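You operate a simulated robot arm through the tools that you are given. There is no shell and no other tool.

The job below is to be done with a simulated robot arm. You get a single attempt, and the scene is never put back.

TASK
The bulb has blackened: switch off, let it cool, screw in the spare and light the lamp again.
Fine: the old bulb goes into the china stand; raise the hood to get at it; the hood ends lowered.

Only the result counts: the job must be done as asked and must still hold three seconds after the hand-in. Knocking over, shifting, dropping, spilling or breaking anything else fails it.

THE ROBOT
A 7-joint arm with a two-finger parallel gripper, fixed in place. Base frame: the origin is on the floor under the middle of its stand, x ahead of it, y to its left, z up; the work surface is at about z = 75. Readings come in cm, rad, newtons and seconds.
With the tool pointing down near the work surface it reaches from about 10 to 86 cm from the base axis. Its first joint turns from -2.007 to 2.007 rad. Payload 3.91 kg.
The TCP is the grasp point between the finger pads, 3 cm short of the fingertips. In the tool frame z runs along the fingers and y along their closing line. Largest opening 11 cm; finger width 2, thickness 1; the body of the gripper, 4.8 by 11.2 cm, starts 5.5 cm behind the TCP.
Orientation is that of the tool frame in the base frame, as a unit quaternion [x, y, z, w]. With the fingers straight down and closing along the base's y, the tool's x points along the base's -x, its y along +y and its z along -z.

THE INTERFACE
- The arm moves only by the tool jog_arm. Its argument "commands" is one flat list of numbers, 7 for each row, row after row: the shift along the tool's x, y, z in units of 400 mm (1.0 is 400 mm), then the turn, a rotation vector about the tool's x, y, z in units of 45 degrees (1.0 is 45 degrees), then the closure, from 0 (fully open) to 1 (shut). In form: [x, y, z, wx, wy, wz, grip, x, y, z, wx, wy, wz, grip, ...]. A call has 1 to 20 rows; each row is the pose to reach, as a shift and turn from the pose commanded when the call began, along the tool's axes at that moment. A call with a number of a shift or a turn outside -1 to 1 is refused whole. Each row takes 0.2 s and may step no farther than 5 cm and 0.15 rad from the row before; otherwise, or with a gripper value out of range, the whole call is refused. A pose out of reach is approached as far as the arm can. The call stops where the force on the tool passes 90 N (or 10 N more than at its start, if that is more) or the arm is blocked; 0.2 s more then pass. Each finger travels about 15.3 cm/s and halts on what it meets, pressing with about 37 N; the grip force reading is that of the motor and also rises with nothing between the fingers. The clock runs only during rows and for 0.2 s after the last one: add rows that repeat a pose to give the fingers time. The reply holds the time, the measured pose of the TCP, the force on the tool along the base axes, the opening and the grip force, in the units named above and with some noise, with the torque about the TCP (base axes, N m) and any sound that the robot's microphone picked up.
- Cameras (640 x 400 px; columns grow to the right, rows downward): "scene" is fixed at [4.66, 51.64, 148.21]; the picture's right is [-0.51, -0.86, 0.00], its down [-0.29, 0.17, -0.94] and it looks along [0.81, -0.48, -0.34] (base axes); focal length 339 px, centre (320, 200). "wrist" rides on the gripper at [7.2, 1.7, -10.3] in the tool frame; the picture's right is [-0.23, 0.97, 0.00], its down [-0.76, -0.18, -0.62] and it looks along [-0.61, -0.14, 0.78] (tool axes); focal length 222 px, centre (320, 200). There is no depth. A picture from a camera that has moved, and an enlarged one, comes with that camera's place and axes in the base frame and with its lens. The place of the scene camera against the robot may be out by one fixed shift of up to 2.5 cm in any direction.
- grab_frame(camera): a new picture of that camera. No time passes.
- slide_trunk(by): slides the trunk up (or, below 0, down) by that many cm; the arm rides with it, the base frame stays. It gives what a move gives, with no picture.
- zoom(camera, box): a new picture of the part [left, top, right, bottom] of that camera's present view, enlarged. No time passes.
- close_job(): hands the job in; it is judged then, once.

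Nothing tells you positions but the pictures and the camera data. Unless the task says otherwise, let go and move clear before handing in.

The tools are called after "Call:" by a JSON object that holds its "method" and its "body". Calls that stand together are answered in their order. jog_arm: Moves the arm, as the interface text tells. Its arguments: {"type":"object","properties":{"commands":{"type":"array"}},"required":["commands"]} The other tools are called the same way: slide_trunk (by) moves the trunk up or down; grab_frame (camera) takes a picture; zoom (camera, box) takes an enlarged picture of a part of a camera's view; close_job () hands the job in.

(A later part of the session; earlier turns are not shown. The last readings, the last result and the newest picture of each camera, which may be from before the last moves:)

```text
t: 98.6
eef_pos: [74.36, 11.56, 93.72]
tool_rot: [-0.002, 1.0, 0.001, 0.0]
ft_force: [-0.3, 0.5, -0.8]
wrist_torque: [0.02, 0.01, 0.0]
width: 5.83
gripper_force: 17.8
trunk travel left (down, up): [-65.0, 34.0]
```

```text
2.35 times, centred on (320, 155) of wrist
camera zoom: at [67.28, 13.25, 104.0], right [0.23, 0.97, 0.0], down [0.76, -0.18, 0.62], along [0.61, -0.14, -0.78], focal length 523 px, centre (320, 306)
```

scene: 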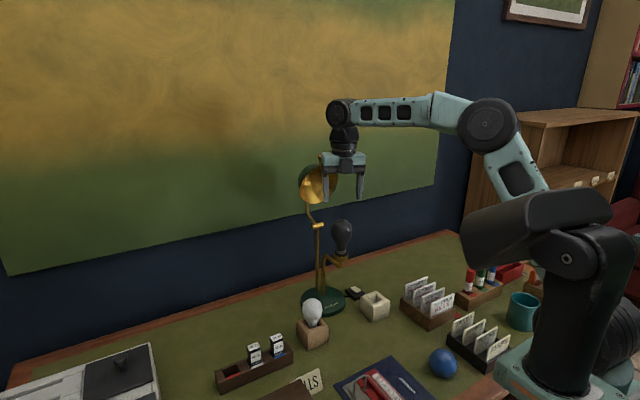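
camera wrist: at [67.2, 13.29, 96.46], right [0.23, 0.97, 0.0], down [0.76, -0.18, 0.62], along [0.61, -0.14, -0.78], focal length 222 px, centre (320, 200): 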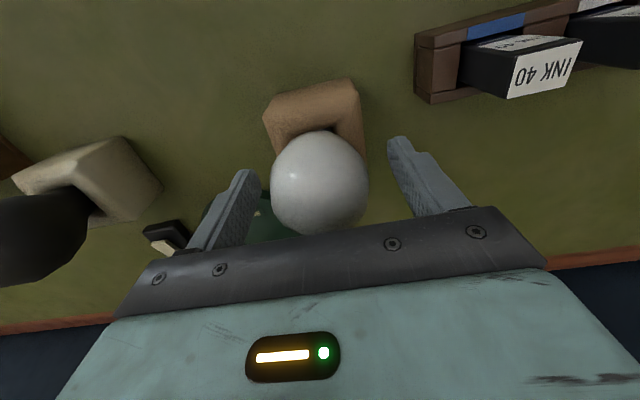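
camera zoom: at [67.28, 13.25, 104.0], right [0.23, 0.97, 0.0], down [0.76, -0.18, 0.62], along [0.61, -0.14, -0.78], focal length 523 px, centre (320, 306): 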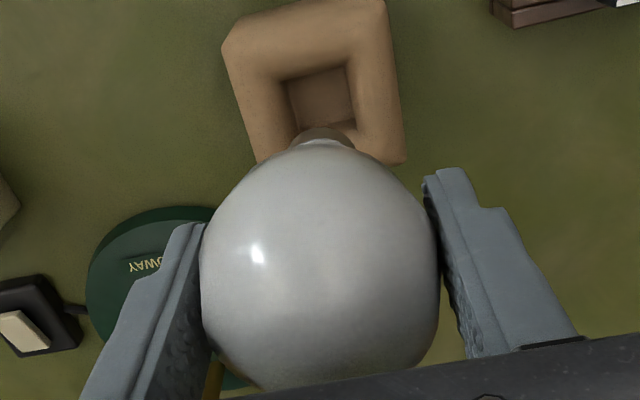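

The spare is out cleanly and its block hasn't moved. I'll raise it and bring it above the lamp socket.

Call:
{"method": "jog_arm", "body": {"commands": [0, 0, -0.11, 0, 0, 0, 0.65, 0, 0, -0.22, 0, 0, 0, 0.65, 0, 0, -0.33, 0, 0, 0, 0.65, 0, 0, -0.44, 0, 0, 0, 0.65, 0, 0, -0.5575, 0, 0, 0, 0.65, -0.026, -0.0962, -0.5575, 0, 0, 0, 0.65, -0.052, -0.1923, -0.5575, 0, 0, 0, 0.65, -0.0775, -0.2885, -0.5575, 0, 0, 0, 0.65]}}

Call:
{"method": "grab_frame", "body": {"camera": "wrist"}}

Call:
{"method": "zoom", "body": {"camera": "scene", "box": [290, 150, 390, 270]}}

```text
t: 100.4
eef_pos: [77.49, -0.04, 116.06]
tool_rot: [-0.001, 1.0, 0.0, 0.001]
ft_force: [-0.3, 1.5, -1.1]
wrist_torque: [-0.06, -0.01, 0.02]
width: 5.85
gripper_force: 17.8
trunk travel left (down, up): [-65.0, 34.0]
```

```text
taken
camera wrist: at [70.41, 1.62, 126.28], right [0.22, 0.97, 0.0], down [0.76, -0.18, 0.62], along [0.61, -0.14, -0.78], focal length 222 px, centre (320, 200)
```

wrist: 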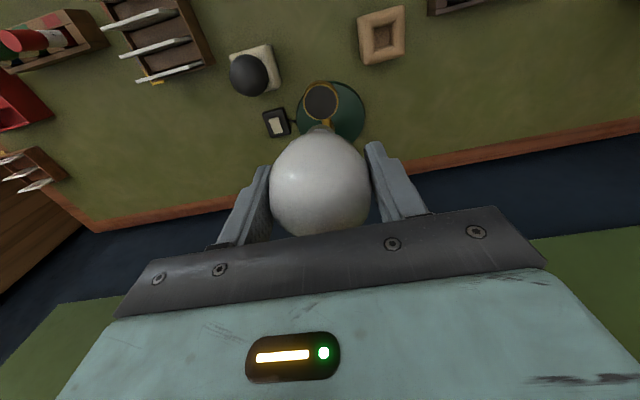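

```text
3.33 times, centred on (340, 210) of scene
camera zoom: at [4.66, 51.64, 148.21], right [-0.51, -0.86, 0.0], down [-0.29, 0.17, -0.94], along [0.81, -0.48, -0.34], focal length 1131 px, centre (253, 167)
```

zoom: 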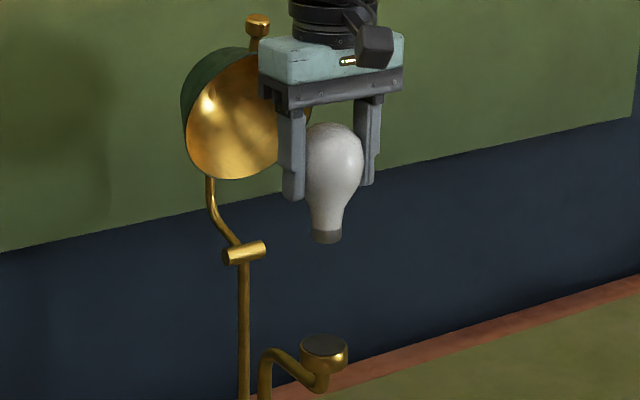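

It's above the socket. I'll rotate the gripper anticlockwise to about +150° so that a long clockwise screwing stroke is available.

Call:
{"method": "jog_arm", "body": {"commands": [0, 0, 0, 0, 0, -0.1667, 0.65, 0, 0, 0, 0, 0, -0.3333, 0.65, 0, 0, 0, 0, 0, -0.5, 0.65, 0, 0, 0, 0, 0, -0.6667, 0.65, 0, 0, 0, 0, 0, -0.8333, 0.65, 0, 0, 0, 0, 0, -1.0, 0.65]}}

Call:
{"method": "jog_arm", "body": {"commands": [0, 0, 0, 0, 0, -0.1667, 0.65, 0, 0, 0, 0, 0, -0.3333, 0.65, 0, 0, 0, 0, 0, -0.5, 0.65, 0, 0, 0, 0, 0, -0.6667, 0.65, 0, 0, 0, 0, 0, -0.8333, 0.65, 0, 0, 0, 0, 0, -1.0, 0.65]}}

Call:
{"method": "jog_arm", "body": {"commands": [0, 0, 0, 0, 0, -0.1667, 0.65, 0, 0, 0, 0, 0, -0.3333, 0.65, 0, 0, 0, 0, 0, -0.5, 0.65, 0, 0, 0, 0, 0, -0.6667, 0.65, 0, 0, 0, 0, 0, -0.8333, 0.65, 0, 0, 0, 0, 0, -1.0, 0.65]}}

Call:
{"method": "jog_arm", "body": {"commands": [0, 0, 0, 0, 0, -0.1667, 0.65, 0, 0, 0, 0, 0, -0.3333, 0.65]}}

Call:
{"method": "zoom", "body": {"camera": "scene", "box": [290, 150, 390, 270]}}

Call:
{"method": "zoom", "body": {"camera": "wrist", "box": [240, 60, 400, 220]}}

```text
t: 101.8
eef_pos: [77.63, -0.11, 116.02]
tool_rot: [-0.384, 0.923, -0.001, 0.001]
ft_force: [0.6, 0.6, -0.4]
wrist_torque: [0.01, 0.03, 0.0]
width: 5.83
gripper_force: 18.5
trunk travel left (down, up): [-65.0, 34.0]
```

```text
t: 103.2
eef_pos: [77.43, -0.01, 116.11]
tool_rot: [0.709, -0.705, 0.0, 0.0]
ft_force: [-0.7, 0.2, -0.1]
wrist_torque: [-0.03, 0.02, -0.01]
width: 5.84
gripper_force: 17.9
trunk travel left (down, up): [-65.0, 34.0]
```

```text
t: 104.6
eef_pos: [77.42, -0.11, 116.02]
tool_rot: [0.924, -0.382, 0.001, 0.0]
ft_force: [0.2, 0.2, -0.6]
wrist_torque: [-0.01, -0.03, -0.02]
width: 5.84
gripper_force: 17.4
trunk travel left (down, up): [-65.0, 34.0]
```

```text
t: 105.2
eef_pos: [77.55, -0.08, 116.13]
tool_rot: [0.966, -0.257, 0.0, 0.001]
ft_force: [-0.2, -0.4, -0.1]
wrist_torque: [0.0, 0.01, -0.02]
width: 5.83
gripper_force: 17.8
trunk travel left (down, up): [-65.0, 34.0]
```

```text
3.33 times, centred on (340, 210) of scene
camera zoom: at [4.66, 51.64, 148.21], right [-0.51, -0.86, 0.0], down [-0.29, 0.17, -0.94], along [0.81, -0.48, -0.34], focal length 1131 px, centre (253, 167)
```

zoom: 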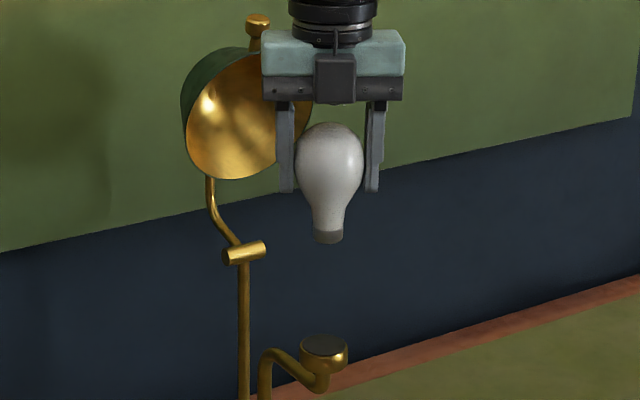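

```text
2.50 times, centred on (320, 140) of wrist
camera zoom: at [83.09, -5.11, 126.36], right [-0.68, -0.73, 0.0], down [-0.57, 0.53, 0.62], along [-0.45, 0.42, -0.78], focal length 555 px, centre (320, 350)
```

zoom: 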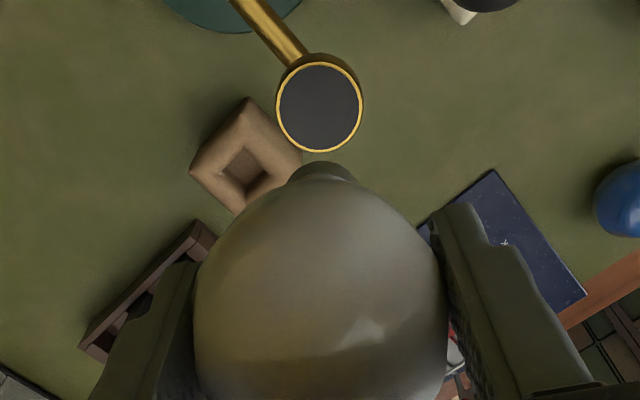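

Both cameras show the cap well aligned with the socket. I'll descend to just above contact.

Call:
{"method": "jog_arm", "body": {"commands": [-0.0012, -0.0022, 0.08, 0, 0, 0, 0.65, -0.0012, -0.0022, 0.16, 0, 0, 0, 0.65, -0.0012, -0.0022, 0.2, 0, 0, 0, 0.65, -0.0012, -0.0022, 0.22, 0, 0, 0, 0.65]}}

Call:
{"method": "zoom", "body": {"camera": "scene", "box": [310, 200, 370, 260]}}

Call:
{"method": "zoom", "body": {"camera": "wrist", "box": [270, 60, 370, 160]}}

```text
t: 106.2
eef_pos: [77.48, -0.03, 107.2]
tool_rot: [0.966, -0.258, 0.0, 0.0]
ft_force: [-0.4, 0.1, 0.0]
wrist_torque: [0.01, 0.0, 0.0]
width: 5.86
gripper_force: 17.5
trunk travel left (down, up): [-65.0, 34.0]
```

```text
6.67 times, centred on (340, 230) of scene
camera zoom: at [4.66, 51.64, 148.21], right [-0.51, -0.86, 0.0], down [-0.29, 0.17, -0.94], along [0.81, -0.48, -0.34], focal length 2262 px, centre (187, 0)
```

zoom: 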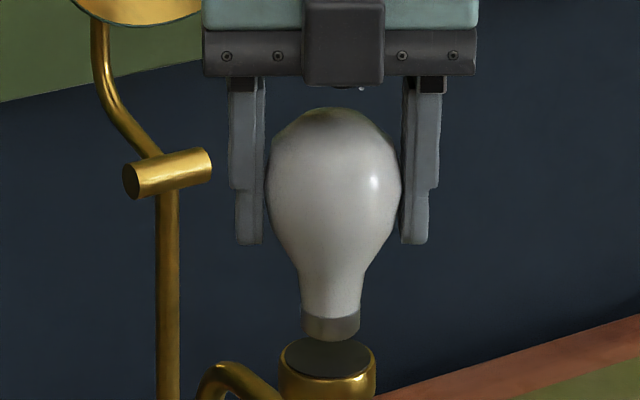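

```text
4.00 times, centred on (320, 110) of wrist
camera zoom: at [83.08, -5.07, 117.57], right [-0.68, -0.73, 0.0], down [-0.57, 0.53, 0.62], along [-0.45, 0.43, -0.78], focal length 888 px, centre (320, 560)
```

zoom: 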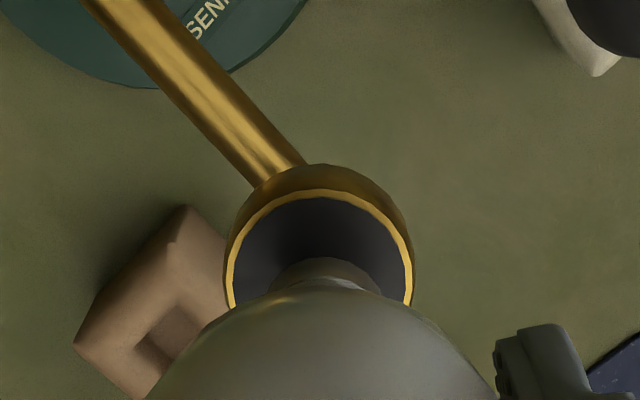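

Call:
{"method": "jog_arm", "body": {"commands": [0, 0, 0.0075, 0, 0, 0, 0.65, 0, 0, 0.015, 0, 0, 0, 0.65, 0, 0, 0.0225, 0, 0, 0, 0.65]}}

Call:
{"method": "zoom", "body": {"camera": "scene", "box": [310, 210, 370, 260]}}

```text
t: 107.0
eef_pos: [77.51, 0.09, 106.32]
tool_rot: [0.966, -0.258, 0.0, -0.001]
ft_force: [4.6, -1.3, -0.2]
wrist_torque: [0.11, -0.16, -0.03]
width: 5.85
gripper_force: 18.2
trunk travel left (down, up): [-65.0, 34.0]
```

```text
8.00 times, centred on (340, 235) of scene
camera zoom: at [4.66, 51.64, 148.21], right [-0.51, -0.86, 0.0], down [-0.29, 0.17, -0.94], along [0.81, -0.48, -0.34], focal length 2715 px, centre (160, -80)
```

zoom: 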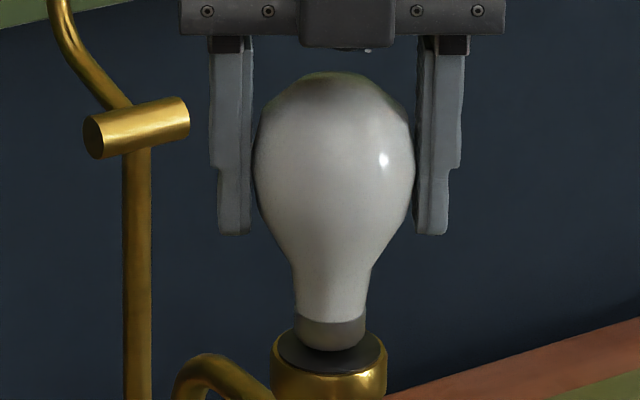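

The cap has met the socket and light guiding forces have appeared. I'll start turning clockwise with a slight downward follow.

Call:
{"method": "jog_arm", "body": {"commands": [0, 0, 0.001, 0, 0, 0.1667, 0.65, 0, 0, 0.0016, 0, 0, 0.3333, 0.65, 0, 0, 0.0022, 0, 0, 0.5, 0.65, 0, 0, 0.0028, 0, 0, 0.6667, 0.65, 0, 0, 0.0034, 0, 0, 0.8333, 0.65, 0, 0, 0.004, 0, 0, 1.0, 0.65]}}

Call:
{"method": "zoom", "body": {"camera": "scene", "box": [310, 210, 370, 260]}}

```text
t: 108.4
eef_pos: [77.45, -0.03, 106.21]
tool_rot: [0.793, -0.61, 0.001, -0.001]
ft_force: [1.7, -7.8, 8.4]
wrist_torque: [-0.1, 0.04, -0.03]
width: 5.83
gripper_force: 18.1
trunk travel left (down, up): [-65.0, 34.0]
```

```text
8.00 times, centred on (340, 235) of scene
camera zoom: at [4.66, 51.64, 148.21], right [-0.51, -0.86, 0.0], down [-0.29, 0.17, -0.94], along [0.81, -0.48, -0.34], focal length 2715 px, centre (160, -80)
```

zoom: 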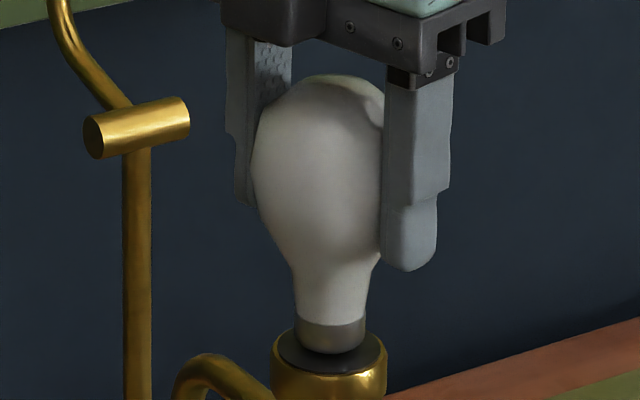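

Call:
{"method": "jog_arm", "body": {"commands": [0, 0, 0.0002, 0, 0, 0.1667, 0.65, 0, 0, 0.0004, 0, 0, 0.3333, 0.65, 0, 0, 0.0006, 0, 0, 0.5, 0.65, 0, 0, 0.0008, 0, 0, 0.6667, 0.65, 0, 0, 0.001, 0, 0, 0.8333, 0.65, 0, 0, 0.0012, 0, 0, 1.0, 0.65]}}

Call:
{"method": "jog_arm", "body": {"commands": [0, 0, 0.0002, 0, 0, 0.1667, 0.65, 0, 0, 0.0004, 0, 0, 0.3333, 0.65, 0, 0, 0.0006, 0, 0, 0.5, 0.65, 0, 0, 0.0008, 0, 0, 0.6667, 0.65, 0, 0, 0.001, 0, 0, 0.8333, 0.65, 0, 0, 0.0012, 0, 0, 1.0, 0.65]}}

Call:
{"method": "zoom", "body": {"camera": "scene", "box": [310, 210, 370, 260]}}

```text
t: 109.8
eef_pos: [77.47, -0.03, 106.13]
tool_rot: [-0.499, 0.867, 0.0, 0.002]
ft_force: [1.1, -9.8, 11.9]
wrist_torque: [-0.08, -0.09, 0.0]
width: 5.81
gripper_force: 18.0
trunk travel left (down, up): [-65.0, 34.0]
```

```text
t: 111.2
eef_pos: [77.47, -0.04, 106.15]
tool_rot: [-0.129, 0.992, 0.0, 0.0]
ft_force: [-1.4, -5.9, 9.9]
wrist_torque: [-0.06, -0.02, 0.01]
width: 5.82
gripper_force: 17.7
trunk travel left (down, up): [-65.0, 34.0]
```

```text
8.00 times, centred on (340, 235) of scene
camera zoom: at [4.66, 51.64, 148.21], right [-0.51, -0.86, 0.0], down [-0.29, 0.17, -0.94], along [0.81, -0.48, -0.34], focal length 2715 px, centre (160, -80)
```

zoom: 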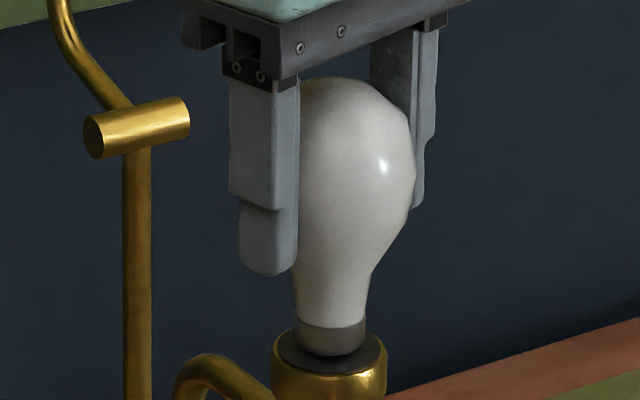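

The bulb is drawing down into the socket. I'll continue the clockwise stroke.

Call:
{"method": "jog_arm", "body": {"commands": [0, 0, 0.0002, 0, 0, 0.1667, 0.65, 0, 0, 0.0004, 0, 0, 0.3333, 0.65, 0, 0, 0.0006, 0, 0, 0.5, 0.65, 0, 0, 0.0008, 0, 0, 0.6667, 0.65, 0, 0, 0.001, 0, 0, 0.8333, 0.65, 0, 0, 0.0012, 0, 0, 1.0, 0.65]}}

Call:
{"method": "jog_arm", "body": {"commands": [0, 0, 0.0002, 0, 0, 0.1667, 0.65, 0, 0, 0.0004, 0, 0, 0.3333, 0.65, 0, 0, 0.0006, 0, 0, 0.5, 0.65, 0, 0, 0.0008, 0, 0, 0.6667, 0.65, 0, 0, 0.001, 0, 0, 0.8333, 0.65, 0, 0, 0.0012, 0, 0, 1.0, 0.65]}}

Call:
{"method": "zoom", "body": {"camera": "scene", "box": [310, 210, 370, 260]}}

```text
t: 112.6
eef_pos: [77.54, 0.1, 106.1]
tool_rot: [0.259, 0.966, 0.0, 0.001]
ft_force: [-2.3, -4.8, 6.3]
wrist_torque: [-0.09, 0.01, 0.0]
width: 5.85
gripper_force: 18.2
trunk travel left (down, up): [-65.0, 34.0]
```

```text
t: 114.0
eef_pos: [77.49, 0.15, 106.09]
tool_rot: [0.609, 0.793, 0.001, 0.001]
ft_force: [1.0, -2.5, 3.5]
wrist_torque: [-0.04, -0.06, 0.03]
width: 5.84
gripper_force: 18.0
trunk travel left (down, up): [-65.0, 34.0]
```

```text
8.00 times, centred on (340, 235) of scene
camera zoom: at [4.66, 51.64, 148.21], right [-0.51, -0.86, 0.0], down [-0.29, 0.17, -0.94], along [0.81, -0.48, -0.34], focal length 2715 px, centre (160, -80)
```

zoom: 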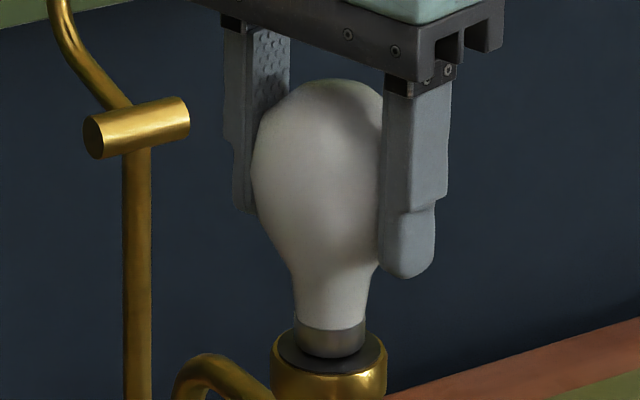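

Call:
{"method": "jog_arm", "body": {"commands": [0, 0, 0.0003, 0, 0, 0.1667, 0.65, 0, 0, 0.0006, 0, 0, 0.3333, 0.65, 0, 0, 0.0009, 0, 0, 0.5, 0.65, 0, 0, 0.0012, 0, 0, 0.6667, 0.65, 0, 0, 0.0014, 0, 0, 0.8333, 0.65, 0, 0, 0.0016, 0, 0, 1.0, 0.65]}}

Call:
{"method": "jog_arm", "body": {"commands": [0, 0, 0.0003, 0, 0, 0.1667, 0.65, 0, 0, 0.0006, 0, 0, 0.3333, 0.65, 0, 0, 0.0009, 0, 0, 0.5, 0.65, 0, 0, 0.0012, 0, 0, 0.6667, 0.65]}}

Call:
{"method": "zoom", "body": {"camera": "scene", "box": [310, 210, 370, 260]}}

```text
t: 115.4
eef_pos: [77.62, 0.08, 105.91]
tool_rot: [0.867, 0.499, 0.0, 0.0]
ft_force: [3.8, 0.0, 4.5]
wrist_torque: [-0.01, -0.11, 0.01]
width: 5.83
gripper_force: 18.1
trunk travel left (down, up): [-65.0, 34.0]
```

```text
t: 116.4
eef_pos: [77.45, 0.03, 105.84]
tool_rot: [0.966, 0.257, 0.001, -0.001]
ft_force: [4.3, 0.6, 6.3]
wrist_torque: [-0.01, -0.04, 0.0]
width: 5.84
gripper_force: 17.9
trunk travel left (down, up): [-65.0, 34.0]
```

```text
8.00 times, centred on (340, 235) of scene
camera zoom: at [4.66, 51.64, 148.21], right [-0.51, -0.86, 0.0], down [-0.29, 0.17, -0.94], along [0.81, -0.48, -0.34], focal length 2715 px, centre (160, -80)
```

zoom: 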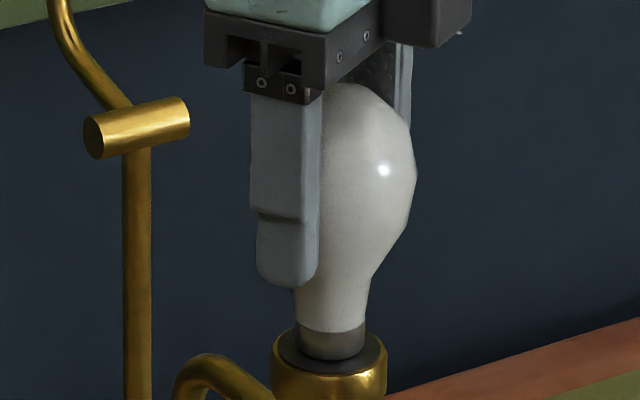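

The cap now sits at the same height the old one had. I'll open, swing back 120° around the bulb, re-grip and tighten the last part.

Call:
{"method": "jog_arm", "body": {"commands": [0, 0, 0, 0, 0, 0, 0.45, 0, 0, 0, 0, 0, 0, 0.35, 0, 0, 0, 0, 0, 0, 0.27, 0, 0, 0, 0, 0, 0, 0.27]}}

Call:
{"method": "zoom", "body": {"camera": "scene", "box": [310, 210, 370, 260]}}

Call:
{"method": "zoom", "body": {"camera": "wrist", "box": [220, 80, 420, 240]}}

```text
t: 117.4
eef_pos: [77.54, 0.03, 105.86]
tool_rot: [0.966, 0.259, 0.001, 0.0]
ft_force: [-0.3, 0.0, -0.1]
wrist_torque: [-0.03, -0.05, 0.0]
width: 8.03
gripper_force: 0.0
trunk travel left (down, up): [-65.0, 34.0]
```

```text
8.00 times, centred on (340, 235) of scene
camera zoom: at [4.66, 51.64, 148.21], right [-0.51, -0.86, 0.0], down [-0.29, 0.17, -0.94], along [0.81, -0.48, -0.34], focal length 2715 px, centre (160, -80)
```

zoom: 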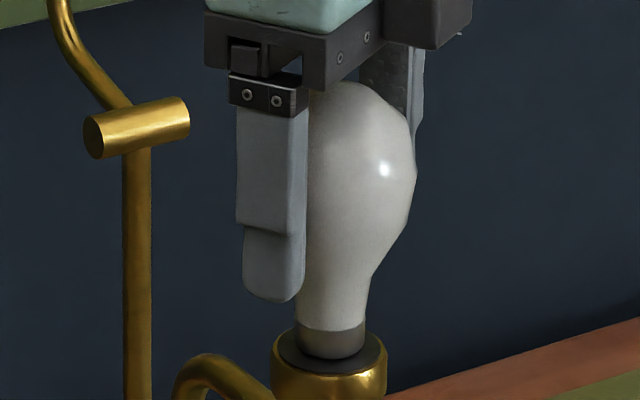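

```text
2.50 times, centred on (320, 160) of wrist
camera zoom: at [84.79, 2.2, 116.16], right [0.29, -0.96, 0.0], down [-0.75, -0.23, 0.62], along [-0.6, -0.18, -0.78], focal length 555 px, centre (320, 300)
```

zoom: 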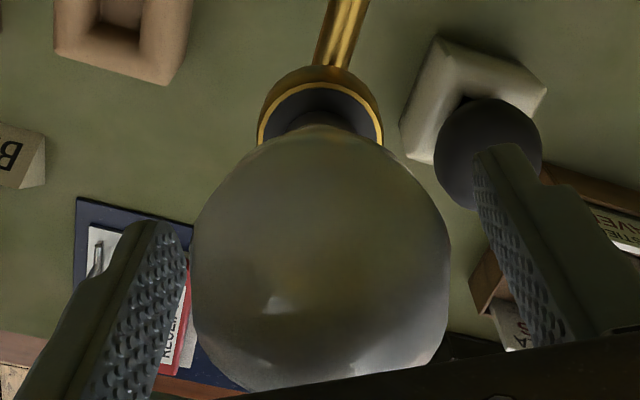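

Call:
{"method": "jog_arm", "body": {"commands": [0, 0, 0, 0, 0, -0.1667, 0.27, 0, 0, 0, 0, 0, -0.3333, 0.27, 0, 0, 0, 0, 0, -0.5, 0.27, 0, 0, 0, 0, 0, -0.6667, 0.27, 0, 0, 0, 0, 0, -0.8333, 0.27, 0, 0, 0, 0, 0, -1.0, 0.27]}}

Call:
{"method": "jog_arm", "body": {"commands": [0, 0, 0, 0, 0, -0.1667, 0.27, 0, 0, 0, 0, 0, -0.3333, 0.27, 0, 0, 0, 0, 0, -0.5, 0.27, 0, 0, 0, 0, 0, -0.6667, 0.27, 0, 0, 0, 0, 0, -0.8333, 0.27, 0, 0, 0, 0, 0, -1.0, 0.27]}}

Call:
{"method": "jog_arm", "body": {"commands": [0, 0, 0, 0, 0, -0.1667, 0.27, 0, 0, 0, 0, 0, -0.3333, 0.27, 0, 0, 0, 0, 0, -0.5, 0.27, 0, 0, 0, 0, 0, -0.6667, 0.27, 0, 0, 0, 0, 0, -0.8333, 0.27, 0, 0, 0, 0, 0, -1.0, 0.27]}}

Call:
{"method": "jog_arm", "body": {"commands": [0, 0, 0, 0, 0, 0, 0.4, 0, 0, 0, 0, 0, 0, 0.5, 0, 0, 0, 0, 0, 0, 0.65, 0, 0, 0, 0, 0, 0, 0.65]}}

Call:
{"method": "zoom", "body": {"camera": "scene", "box": [310, 210, 370, 260]}}

```text
t: 118.8
eef_pos: [77.54, 0.1, 105.93]
tool_rot: [0.793, 0.61, 0.001, 0.001]
ft_force: [0.2, -0.3, 0.7]
wrist_torque: [0.0, -0.02, 0.01]
width: 8.02
gripper_force: 0.1
trunk travel left (down, up): [-65.0, 34.0]
```

```text
t: 120.2
eef_pos: [77.52, 0.05, 105.92]
tool_rot: [0.498, 0.867, 0.001, 0.0]
ft_force: [-0.9, 0.1, -0.9]
wrist_torque: [0.0, 0.03, -0.03]
width: 8.03
gripper_force: 0.2
trunk travel left (down, up): [-65.0, 34.0]
```

```text
t: 121.6
eef_pos: [77.49, -0.05, 105.96]
tool_rot: [0.129, 0.992, 0.0, 0.001]
ft_force: [0.2, -0.1, -0.6]
wrist_torque: [0.01, 0.01, -0.02]
width: 8.04
gripper_force: 0.0
trunk travel left (down, up): [-65.0, 34.0]
```

```text
t: 122.6
eef_pos: [77.35, 0.03, 105.89]
tool_rot: [0.13, 0.991, 0.0, 0.001]
ft_force: [-0.4, -3.1, 0.0]
wrist_torque: [-0.05, 0.03, 0.01]
width: 5.78
gripper_force: 18.0
trunk travel left (down, up): [-65.0, 34.0]
```

```text
8.00 times, centred on (340, 235) of scene
camera zoom: at [4.66, 51.64, 148.21], right [-0.51, -0.86, 0.0], down [-0.29, 0.17, -0.94], along [0.81, -0.48, -0.34], focal length 2715 px, centre (160, -80)
```

zoom: 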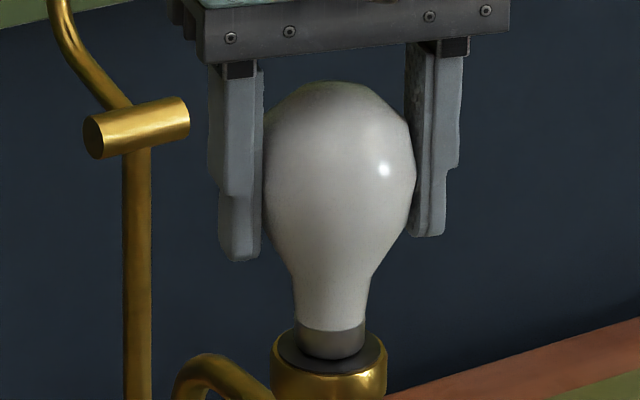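

Gripped again at yaw -15°. I'll tighten clockwise and watch for the torque rising at the end stop.

Call:
{"method": "jog_arm", "body": {"commands": [0, 0, 0.0002, 0, 0, 0.1667, 0.65, 0, 0, 0.0004, 0, 0, 0.3333, 0.65, 0, 0, 0.0006, 0, 0, 0.5, 0.65, 0, 0, 0.0008, 0, 0, 0.6667, 0.65, 0, 0, 0.001, 0, 0, 0.8333, 0.65, 0, 0, 0.0012, 0, 0, 1.0, 0.65]}}

Call:
{"method": "zoom", "body": {"camera": "scene", "box": [310, 210, 370, 260]}}

```text
t: 124.0
eef_pos: [77.47, -0.05, 105.76]
tool_rot: [0.5, 0.866, 0.001, 0.0]
ft_force: [-1.2, -0.6, 1.2]
wrist_torque: [-0.05, -0.02, 0.02]
width: 5.83
gripper_force: 17.8
trunk travel left (down, up): [-65.0, 34.0]
```

```text
8.00 times, centred on (340, 235) of scene
camera zoom: at [4.66, 51.64, 148.21], right [-0.51, -0.86, 0.0], down [-0.29, 0.17, -0.94], along [0.81, -0.48, -0.34], focal length 2715 px, centre (160, -80)
```

zoom: 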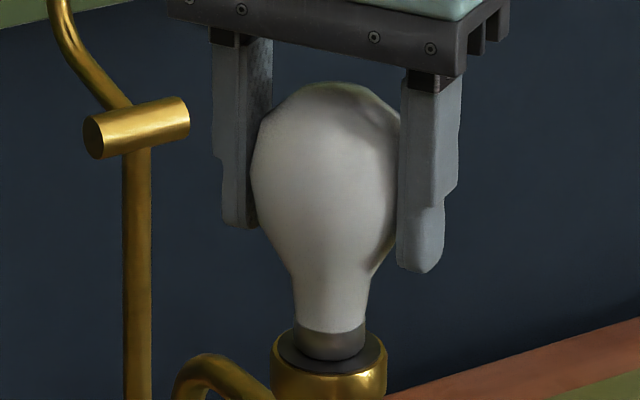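

Call:
{"method": "jog_arm", "body": {"commands": [0, 0, 0.0002, 0, 0, 0.1667, 0.65, 0, 0, 0.0004, 0, 0, 0.3333, 0.65, 0, 0, 0.0006, 0, 0, 0.5, 0.65]}}

Call:
{"method": "jog_arm", "body": {"commands": [0, 0, 0.0002, 0, 0, 0.1667, 0.65, 0, 0, 0.0004, 0, 0, 0.3333, 0.65, 0, 0, 0.0006, 0, 0, 0.5, 0.65]}}

Call:
{"method": "zoom", "body": {"camera": "scene", "box": [310, 210, 370, 260]}}

```text
t: 124.8
eef_pos: [77.43, 0.07, 105.79]
tool_rot: [0.659, 0.752, 0.001, 0.0]
ft_force: [0.2, -0.8, 0.0]
wrist_torque: [-0.02, -0.02, 0.65]
width: 5.82
gripper_force: 18.1
trunk travel left (down, up): [-65.0, 34.0]
```

```text
t: 125.6
eef_pos: [77.57, 0.09, 105.82]
tool_rot: [0.794, 0.608, 0.001, 0.0]
ft_force: [0.6, 0.9, 0.4]
wrist_torque: [-0.04, -0.02, 0.56]
width: 5.81
gripper_force: 18.4
trunk travel left (down, up): [-65.0, 34.0]
```

```text
8.00 times, centred on (340, 235) of scene
camera zoom: at [4.66, 51.64, 148.21], right [-0.51, -0.86, 0.0], down [-0.29, 0.17, -0.94], along [0.81, -0.48, -0.34], focal length 2715 px, centre (160, -80)
```

zoom: 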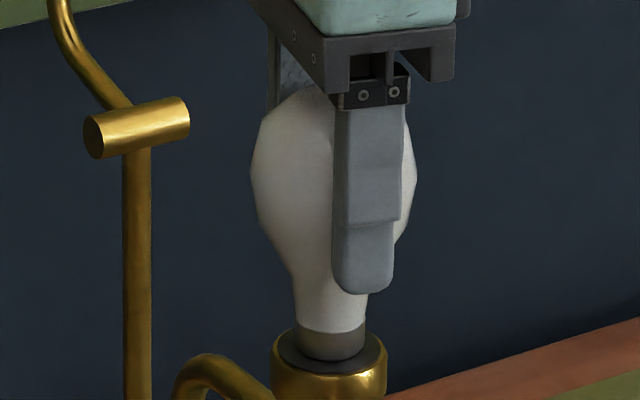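

The torque rose to about 0.6 N·m and the grip began to slip, so the spare is tight. I'll release, rise straight up and return to neutral yaw.

Call:
{"method": "jog_arm", "body": {"commands": [0, 0, 0, 0, 0, 0, 0.45, 0, 0, 0, 0, 0, 0, 0.3, 0, 0, 0, 0, 0, 0, 0.2, 0, 0, -0.04, 0, 0, 0, 0.2, 0, 0, -0.12, 0, 0, 0, 0.2, 0, 0, -0.22, 0, 0, 0, 0.2, 0, 0, -0.32, 0, 0, 0, 0.2]}}

Call:
{"method": "jog_arm", "body": {"commands": [0, 0, 0, 0, 0, -0.1667, 0.2, 0, 0, 0, 0, 0, -0.3333, 0.2, 0, 0, 0, 0, 0, -0.5, 0.2, 0, 0, 0, 0, 0, -0.6667, 0.2, 0, 0, 0, 0, 0, -0.8333, 0.2, 0, 0, 0, 0, 0, -1.0, 0.2]}}

Call:
{"method": "jog_arm", "body": {"commands": [0, 0, 0, 0, 0, -0.1667, 0.2, 0, 0, 0, 0, 0, -0.3333, 0.2, 0, 0, 0, 0, 0, -0.5, 0.2, 0, 0, 0, 0, 0, -0.6667, 0.2, 0, 0, 0, 0, 0, -0.8333, 0.2, 0, 0, 0, 0, 0, -1.0, 0.2]}}

Call:
{"method": "jog_arm", "body": {"commands": [0, 0, 0, 0, 0, -0.1667, 0.2, 0, 0, 0, 0, 0, -0.3333, 0.2]}}

Call:
{"method": "zoom", "body": {"camera": "scene", "box": [290, 150, 390, 270]}}

Call:
{"method": "grab_frame", "body": {"camera": "wrist"}}

```text
t: 127.2
eef_pos: [77.26, -0.01, 118.59]
tool_rot: [0.794, 0.608, 0.0, 0.0]
ft_force: [-0.2, -0.1, -0.1]
wrist_torque: [0.05, 0.02, -0.05]
width: 8.8
gripper_force: 0.1
trunk travel left (down, up): [-65.0, 34.0]
```

```text
t: 128.6
eef_pos: [77.56, 0.02, 118.45]
tool_rot: [0.499, 0.867, 0.001, 0.0]
ft_force: [0.1, -0.4, -1.0]
wrist_torque: [0.0, 0.01, -0.01]
width: 8.83
gripper_force: 0.1
trunk travel left (down, up): [-65.0, 34.0]
```

```text
t: 130.0
eef_pos: [77.55, 0.03, 118.62]
tool_rot: [0.128, 0.992, -0.001, 0.0]
ft_force: [0.1, 0.2, 0.0]
wrist_torque: [-0.01, -0.03, 0.01]
width: 8.8
gripper_force: 0.0
trunk travel left (down, up): [-65.0, 34.0]
```

```text
t: 130.6
eef_pos: [77.42, 0.1, 118.65]
tool_rot: [-0.002, 1.0, 0.001, 0.001]
ft_force: [0.3, -0.6, 1.1]
wrist_torque: [-0.01, 0.02, 0.0]
width: 8.81
gripper_force: 0.0
trunk travel left (down, up): [-65.0, 34.0]
```

```text
3.33 times, centred on (340, 210) of scene
camera zoom: at [4.66, 51.64, 148.21], right [-0.51, -0.86, 0.0], down [-0.29, 0.17, -0.94], along [0.81, -0.48, -0.34], focal length 1131 px, centre (253, 167)
```

zoom: 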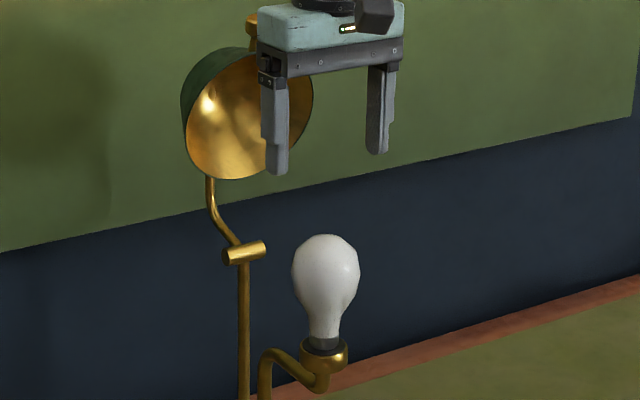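

```text
taken
camera wrist: at [70.4, 1.73, 128.86], right [0.22, 0.97, 0.0], down [0.76, -0.18, 0.62], along [0.61, -0.14, -0.78], focal length 222 px, centre (320, 200)
```

wrist: 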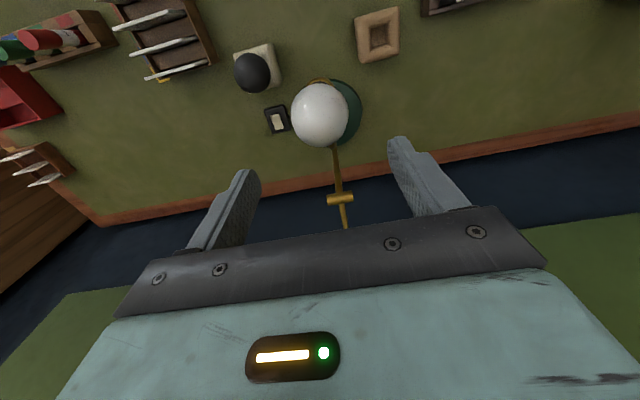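

The spare is fitted and upright. Before lowering the hood I'll switch the lamp on so I can confirm it lights. The old bulb now stands close by, so I'll approach the switch vertically, fingers shut, with the camera turned to the far right side.

Call:
{"method": "jog_arm", "body": {"commands": [0, -0.05, 0.025, 0, 0, -0.1667, 0.5, 0, -0.1, 0.05, 0, 0, -0.3333, 0.8, 0, -0.15, 0.075, 0, 0, -0.5, 1, 0, -0.2, 0.1, 0, 0, -0.6667, 1, 0, -0.25, 0.125, 0, 0, -0.8333, 1, 0, -0.3, 0.15, 0, 0, -1.0, 1]}}

Call:
{"method": "jog_arm", "body": {"commands": [0, 0, 0, 0, 0, -0.1667, 1, 0, 0, 0, 0, 0, -0.3333, 1, 0, 0, 0, 0, 0, -0.5, 1, 0, 0, 0, 0, 0, -0.6667, 1, 0, 0, 0, 0, 0, -0.8333, 1, 0, 0, 0, 0, 0, -1.0, 1]}}

Call:
{"method": "grab_frame", "body": {"camera": "scene"}}

Call:
{"method": "grab_frame", "body": {"camera": "wrist"}}

```text
t: 132.0
eef_pos: [77.58, -12.03, 112.56]
tool_rot: [-0.384, 0.923, -0.001, 0.001]
ft_force: [0.5, -0.3, 0.4]
wrist_torque: [0.0, -0.02, 0.02]
width: 0.02
gripper_force: 36.8
trunk travel left (down, up): [-65.0, 34.0]
```

```text
t: 133.4
eef_pos: [77.48, -12.0, 112.61]
tool_rot: [0.708, -0.706, 0.001, -0.001]
ft_force: [-0.2, 0.0, 0.7]
wrist_torque: [-0.03, 0.0, -0.01]
width: 0.0
gripper_force: 37.0
trunk travel left (down, up): [-65.0, 34.0]
```

```text
taken
```

scene: 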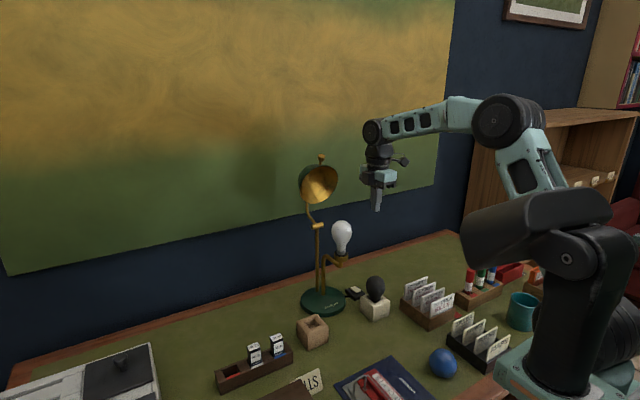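

```text
taken
camera wrist: at [76.01, -19.2, 122.87], right [-0.97, 0.22, 0.0], down [0.17, 0.76, 0.62], along [0.14, 0.61, -0.78], focal length 222 px, centre (320, 200)
```

wrist: 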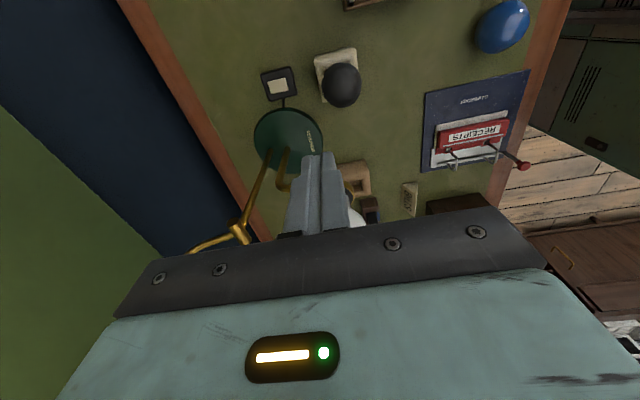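

Call:
{"method": "jog_arm", "body": {"commands": [0, 0, 0.1, 0, 0, 0, 1, 0, 0, 0.2, 0, 0, 0, 1, 0, 0, 0.3, 0, 0, 0, 1, 0, 0, 0.36, 0, 0, 0, 1, 0, -0.09, 0.36, 0, 0, 0, 1, 0, -0.1825, 0.36, 0, 0, 0, 1]}}

Call:
{"method": "grab_frame", "body": {"camera": "wrist"}}

Call:
{"method": "zoom", "body": {"camera": "scene", "box": [310, 200, 410, 320]}}

```text
t: 134.8
eef_pos: [84.97, -11.9, 98.23]
tool_rot: [0.708, -0.706, 0.001, 0.0]
ft_force: [-0.2, 0.6, 0.4]
wrist_torque: [-0.01, 0.01, 0.02]
width: 0.0
gripper_force: 37.3
trunk travel left (down, up): [-65.0, 34.0]
```

```text
taken
camera wrist: at [83.33, -19.11, 108.58], right [-0.97, 0.23, 0.0], down [0.18, 0.76, 0.62], along [0.14, 0.61, -0.78], focal length 222 px, centre (320, 200)
```

wrist: 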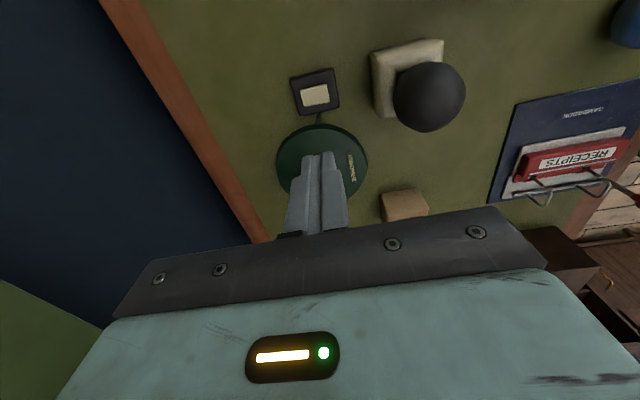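

```text
3.33 times, centred on (360, 260) of scene
camera zoom: at [4.66, 51.64, 148.21], right [-0.51, -0.86, 0.0], down [-0.29, 0.17, -0.94], along [0.81, -0.48, -0.34], focal length 1131 px, centre (187, 0)
```

zoom: 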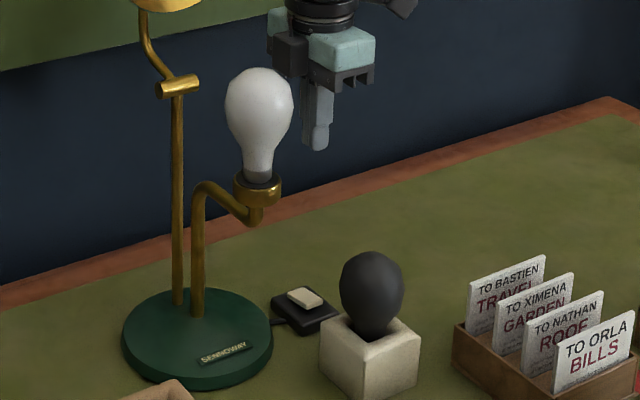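

Call:
{"method": "zoom", "body": {"camera": "wrist", "box": [270, 50, 370, 150]}}

```text
4.00 times, centred on (320, 100) of wrist
camera zoom: at [83.33, -19.11, 108.58], right [-0.97, 0.23, 0.0], down [0.18, 0.76, 0.62], along [0.14, 0.61, -0.78], focal length 888 px, centre (320, 600)
```

zoom: 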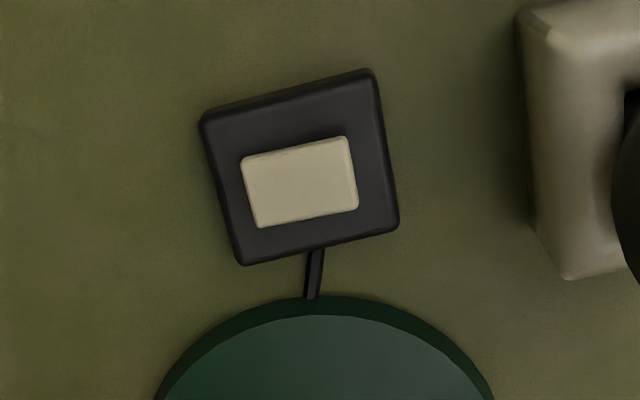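

The key's raised near end is at about (83.8, -12.2). I'll go down to about 2 cm above it and check the clearance to the old bulb.

Call:
{"method": "jog_arm", "body": {"commands": [0.005, 0.0093, 0.1, 0, 0, 0, 1, 0.005, 0.0093, 0.2, 0, 0, 0, 1, 0.005, 0.0093, 0.3, 0, 0, 0, 1, 0.005, 0.0093, 0.37, 0, 0, 0, 1]}}

Call:
{"method": "zoom", "body": {"camera": "wrist", "box": [240, 20, 420, 160]}}

Call:
{"method": "zoom", "body": {"camera": "scene", "box": [320, 240, 410, 320]}}

```text
t: 135.8
eef_pos: [84.7, -12.14, 83.25]
tool_rot: [-0.707, 0.707, -0.001, 0.001]
ft_force: [-0.8, 0.6, 1.1]
wrist_torque: [-0.01, 0.0, -0.03]
width: 0.0
gripper_force: 37.2
trunk travel left (down, up): [-65.0, 34.0]
```

```text
2.86 times, centred on (330, 90) of wrist
camera zoom: at [83.03, -19.37, 93.68], right [-0.97, 0.23, 0.0], down [0.18, 0.76, 0.62], along [0.14, 0.61, -0.78], focal length 635 px, centre (291, 514)
```

zoom: 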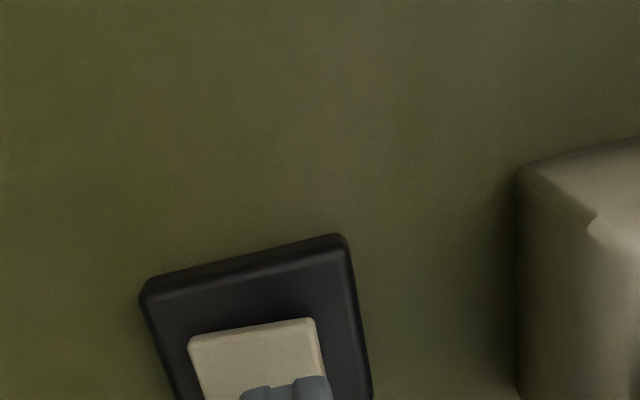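

```text
5.00 times, centred on (365, 280) of scene
camera zoom: at [4.66, 51.64, 148.21], right [-0.51, -0.86, 0.0], down [-0.29, 0.17, -0.94], along [0.81, -0.48, -0.34], focal length 1697 px, centre (95, -200)
```

zoom: 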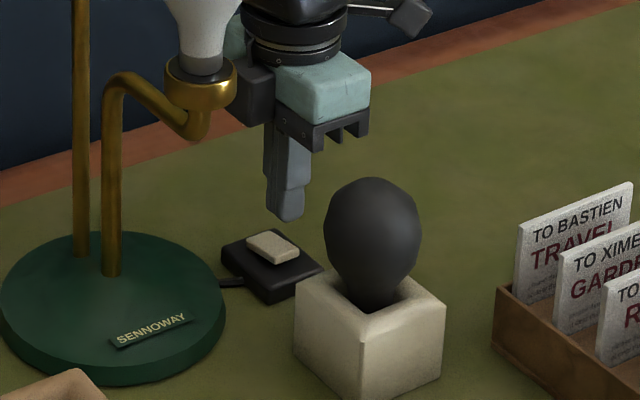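

Call:
{"method": "jog_arm", "body": {"commands": [0, 0, 0.025, 0, 0, 0, 1, 0, 0, 0.045, 0, 0, 0, 1]}}

Call:
{"method": "jog_arm", "body": {"commands": [0, 0, 0.006, 0, 0, 0, 1, 0, 0, 0.012, 0, 0, 0, 1]}}

Call:
{"method": "zoom", "body": {"camera": "scene", "box": [310, 220, 410, 320]}}

```text
t: 136.4
eef_pos: [84.55, -12.08, 81.7]
tool_rot: [-0.707, 0.707, -0.001, 0.0]
ft_force: [-0.3, -0.1, -0.5]
wrist_torque: [-0.03, 0.0, -0.02]
width: 0.02
gripper_force: 36.8
trunk travel left (down, up): [-65.0, 34.0]
```

```text
t: 137.0
eef_pos: [84.5, -12.17, 81.12]
tool_rot: [-0.707, 0.708, 0.0, 0.0]
ft_force: [-0.4, 0.2, 0.8]
wrist_torque: [0.01, 0.01, 0.03]
width: 0.0
gripper_force: 37.0
trunk travel left (down, up): [-65.0, 34.0]
```

```text
4.00 times, centred on (360, 270) of scene
camera zoom: at [4.66, 51.64, 148.21], right [-0.51, -0.86, 0.0], down [-0.29, 0.17, -0.94], along [0.81, -0.48, -0.34], focal length 1357 px, centre (160, -80)
```

zoom: 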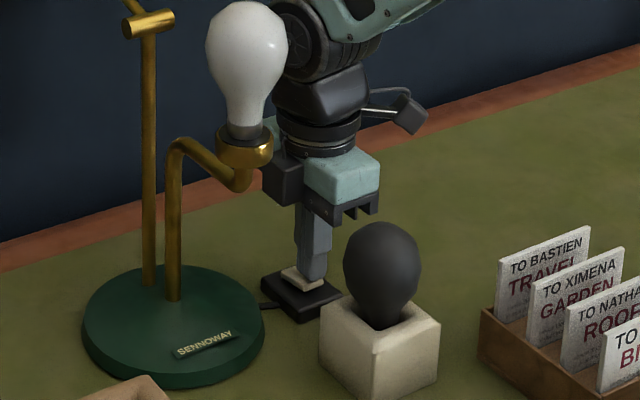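

Call:
{"method": "jog_arm", "body": {"commands": [0, 0, 0.005, 0, 0, 0, 1, 0, 0, 0.01, 0, 0, 0, 1]}}

Call:
{"method": "zoom", "body": {"camera": "scene", "box": [310, 200, 390, 310]}}

```text
t: 137.6
eef_pos: [84.32, -12.12, 80.69]
tool_rot: [-0.707, 0.707, -0.001, 0.001]
ft_force: [0.4, 0.2, 0.5]
wrist_torque: [0.02, 0.03, -0.02]
width: 0.0
gripper_force: 37.2
trunk travel left (down, up): [-65.0, 34.0]
```

```text
3.64 times, centred on (350, 255) of scene
camera zoom: at [4.66, 51.64, 148.21], right [-0.51, -0.86, 0.0], down [-0.29, 0.17, -0.94], along [0.81, -0.48, -0.34], focal length 1234 px, centre (211, 0)
```

zoom: 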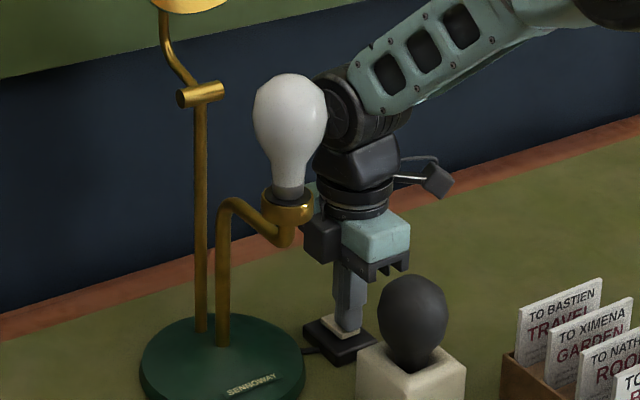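

Call:
{"method": "jog_arm", "body": {"commands": [0, -0.005, 0.005, 0, 0, 0, 1, 0, -0.005, 0.01, 0, 0, 0, 1]}}

Call:
{"method": "zoom", "body": {"camera": "scene", "box": [340, 275, 370, 305]}}

```text
t: 138.2
eef_pos: [84.59, -12.14, 80.63]
tool_rot: [0.707, -0.707, 0.001, -0.001]
ft_force: [-10.8, -1.9, 21.8]
wrist_torque: [0.0, 0.2, -0.01]
width: 0.0
gripper_force: 37.1
trunk travel left (down, up): [-65.0, 34.0]
```

```text
13.33 times, centred on (355, 290) of scene
camera zoom: at [4.66, 51.64, 148.21], right [-0.51, -0.86, 0.0], down [-0.29, 0.17, -0.94], along [0.81, -0.48, -0.34], focal length 4525 px, centre (-147, -1000)
```

zoom: 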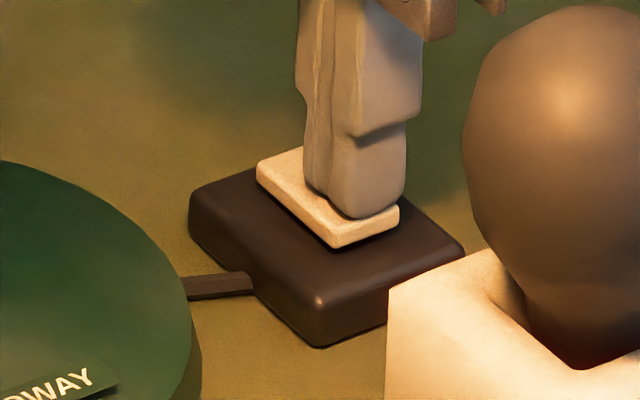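

The lamp is lit: warm light now falls over the desk. I'll lift off the switch and check the whole scene.

Call:
{"method": "jog_arm", "body": {"commands": [0, 0, -0.02, 0, 0, 0, 1, 0, 0, -0.08, 0, 0, 0, 1, 0, 0, -0.18, 0, 0, 0, 1, 0, 0, -0.29, 0, 0, 0, 1, 0, 0, -0.4, 0, 0, 0, 1]}}

Call:
{"method": "grab_frame", "body": {"camera": "scene"}}

Call:
{"method": "zoom", "body": {"camera": "scene", "box": [340, 280, 370, 305]}}

```text
t: 139.4
eef_pos: [84.73, -12.02, 96.18]
tool_rot: [0.708, -0.707, 0.0, 0.001]
ft_force: [0.1, -0.3, -0.8]
wrist_torque: [-0.02, 0.0, 0.0]
width: 0.02
gripper_force: 36.7
trunk travel left (down, up): [-65.0, 34.0]
```

```text
taken
```

scene: 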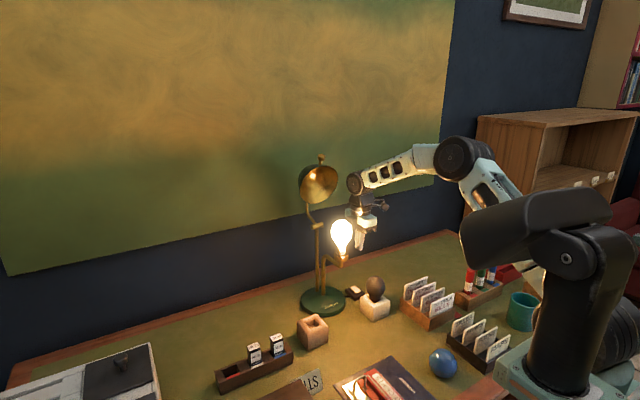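

```text
16.00 times, centred on (355, 292) of scene
camera zoom: at [4.66, 51.64, 148.21], right [-0.51, -0.86, 0.0], down [-0.29, 0.17, -0.94], along [0.81, -0.48, -0.34], focal length 5430 px, centre (-240, -1280)
```

zoom: 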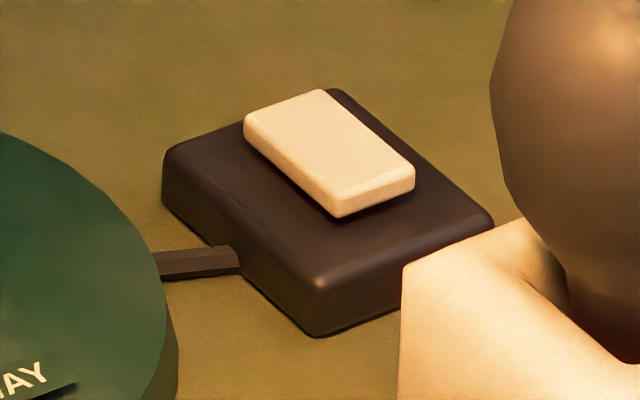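

The lamp is on, but the key looks level, only halfway over. To be safe I'll press its near end down fully. I'll turn the gripper to about +35° yaw, which gives more clearance from the old bulb and lets me press further forward.

Call:
{"method": "jog_arm", "body": {"commands": [0, 0, 0, 0, 0, 0.1667, 1, 0, 0, 0, 0, 0, 0.3333, 1, 0, 0, 0, 0, 0, 0.5, 1, 0, 0, 0, 0, 0, 0.6667, 1, 0, 0, 0, 0, 0, 0.8333, 1, 0, 0, 0, 0, 0, 1.0, 1]}}

Call:
{"method": "jog_arm", "body": {"commands": [0, 0, 0, 0, 0, 0.111, 1, 0, 0, 0, 0, 0, 0.222, 1]}}

Call:
{"method": "zoom", "body": {"camera": "wrist", "box": [240, 20, 420, 180]}}

```text
t: 140.8
eef_pos: [84.7, -12.15, 96.37]
tool_rot: [-0.381, 0.924, 0.0, 0.0]
ft_force: [-0.1, 0.4, -0.9]
wrist_torque: [0.01, -0.01, 0.02]
width: 0.0
gripper_force: 37.0
trunk travel left (down, up): [-65.0, 34.0]
```

```text
t: 141.4
eef_pos: [84.67, -12.13, 96.26]
tool_rot: [-0.301, 0.954, 0.0, 0.0]
ft_force: [-0.4, -0.6, 0.8]
wrist_torque: [0.0, 0.01, 0.0]
width: 0.01
gripper_force: 37.3
trunk travel left (down, up): [-65.0, 34.0]
```

```text
2.50 times, centred on (330, 100) of wrist
camera zoom: at [77.89, -14.88, 106.6], right [-0.37, 0.93, 0.0], down [0.73, 0.29, 0.62], along [0.58, 0.23, -0.78], focal length 555 px, centre (295, 450)
```

zoom: 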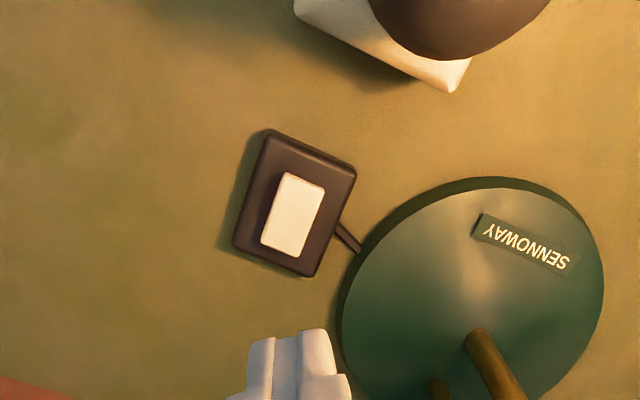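

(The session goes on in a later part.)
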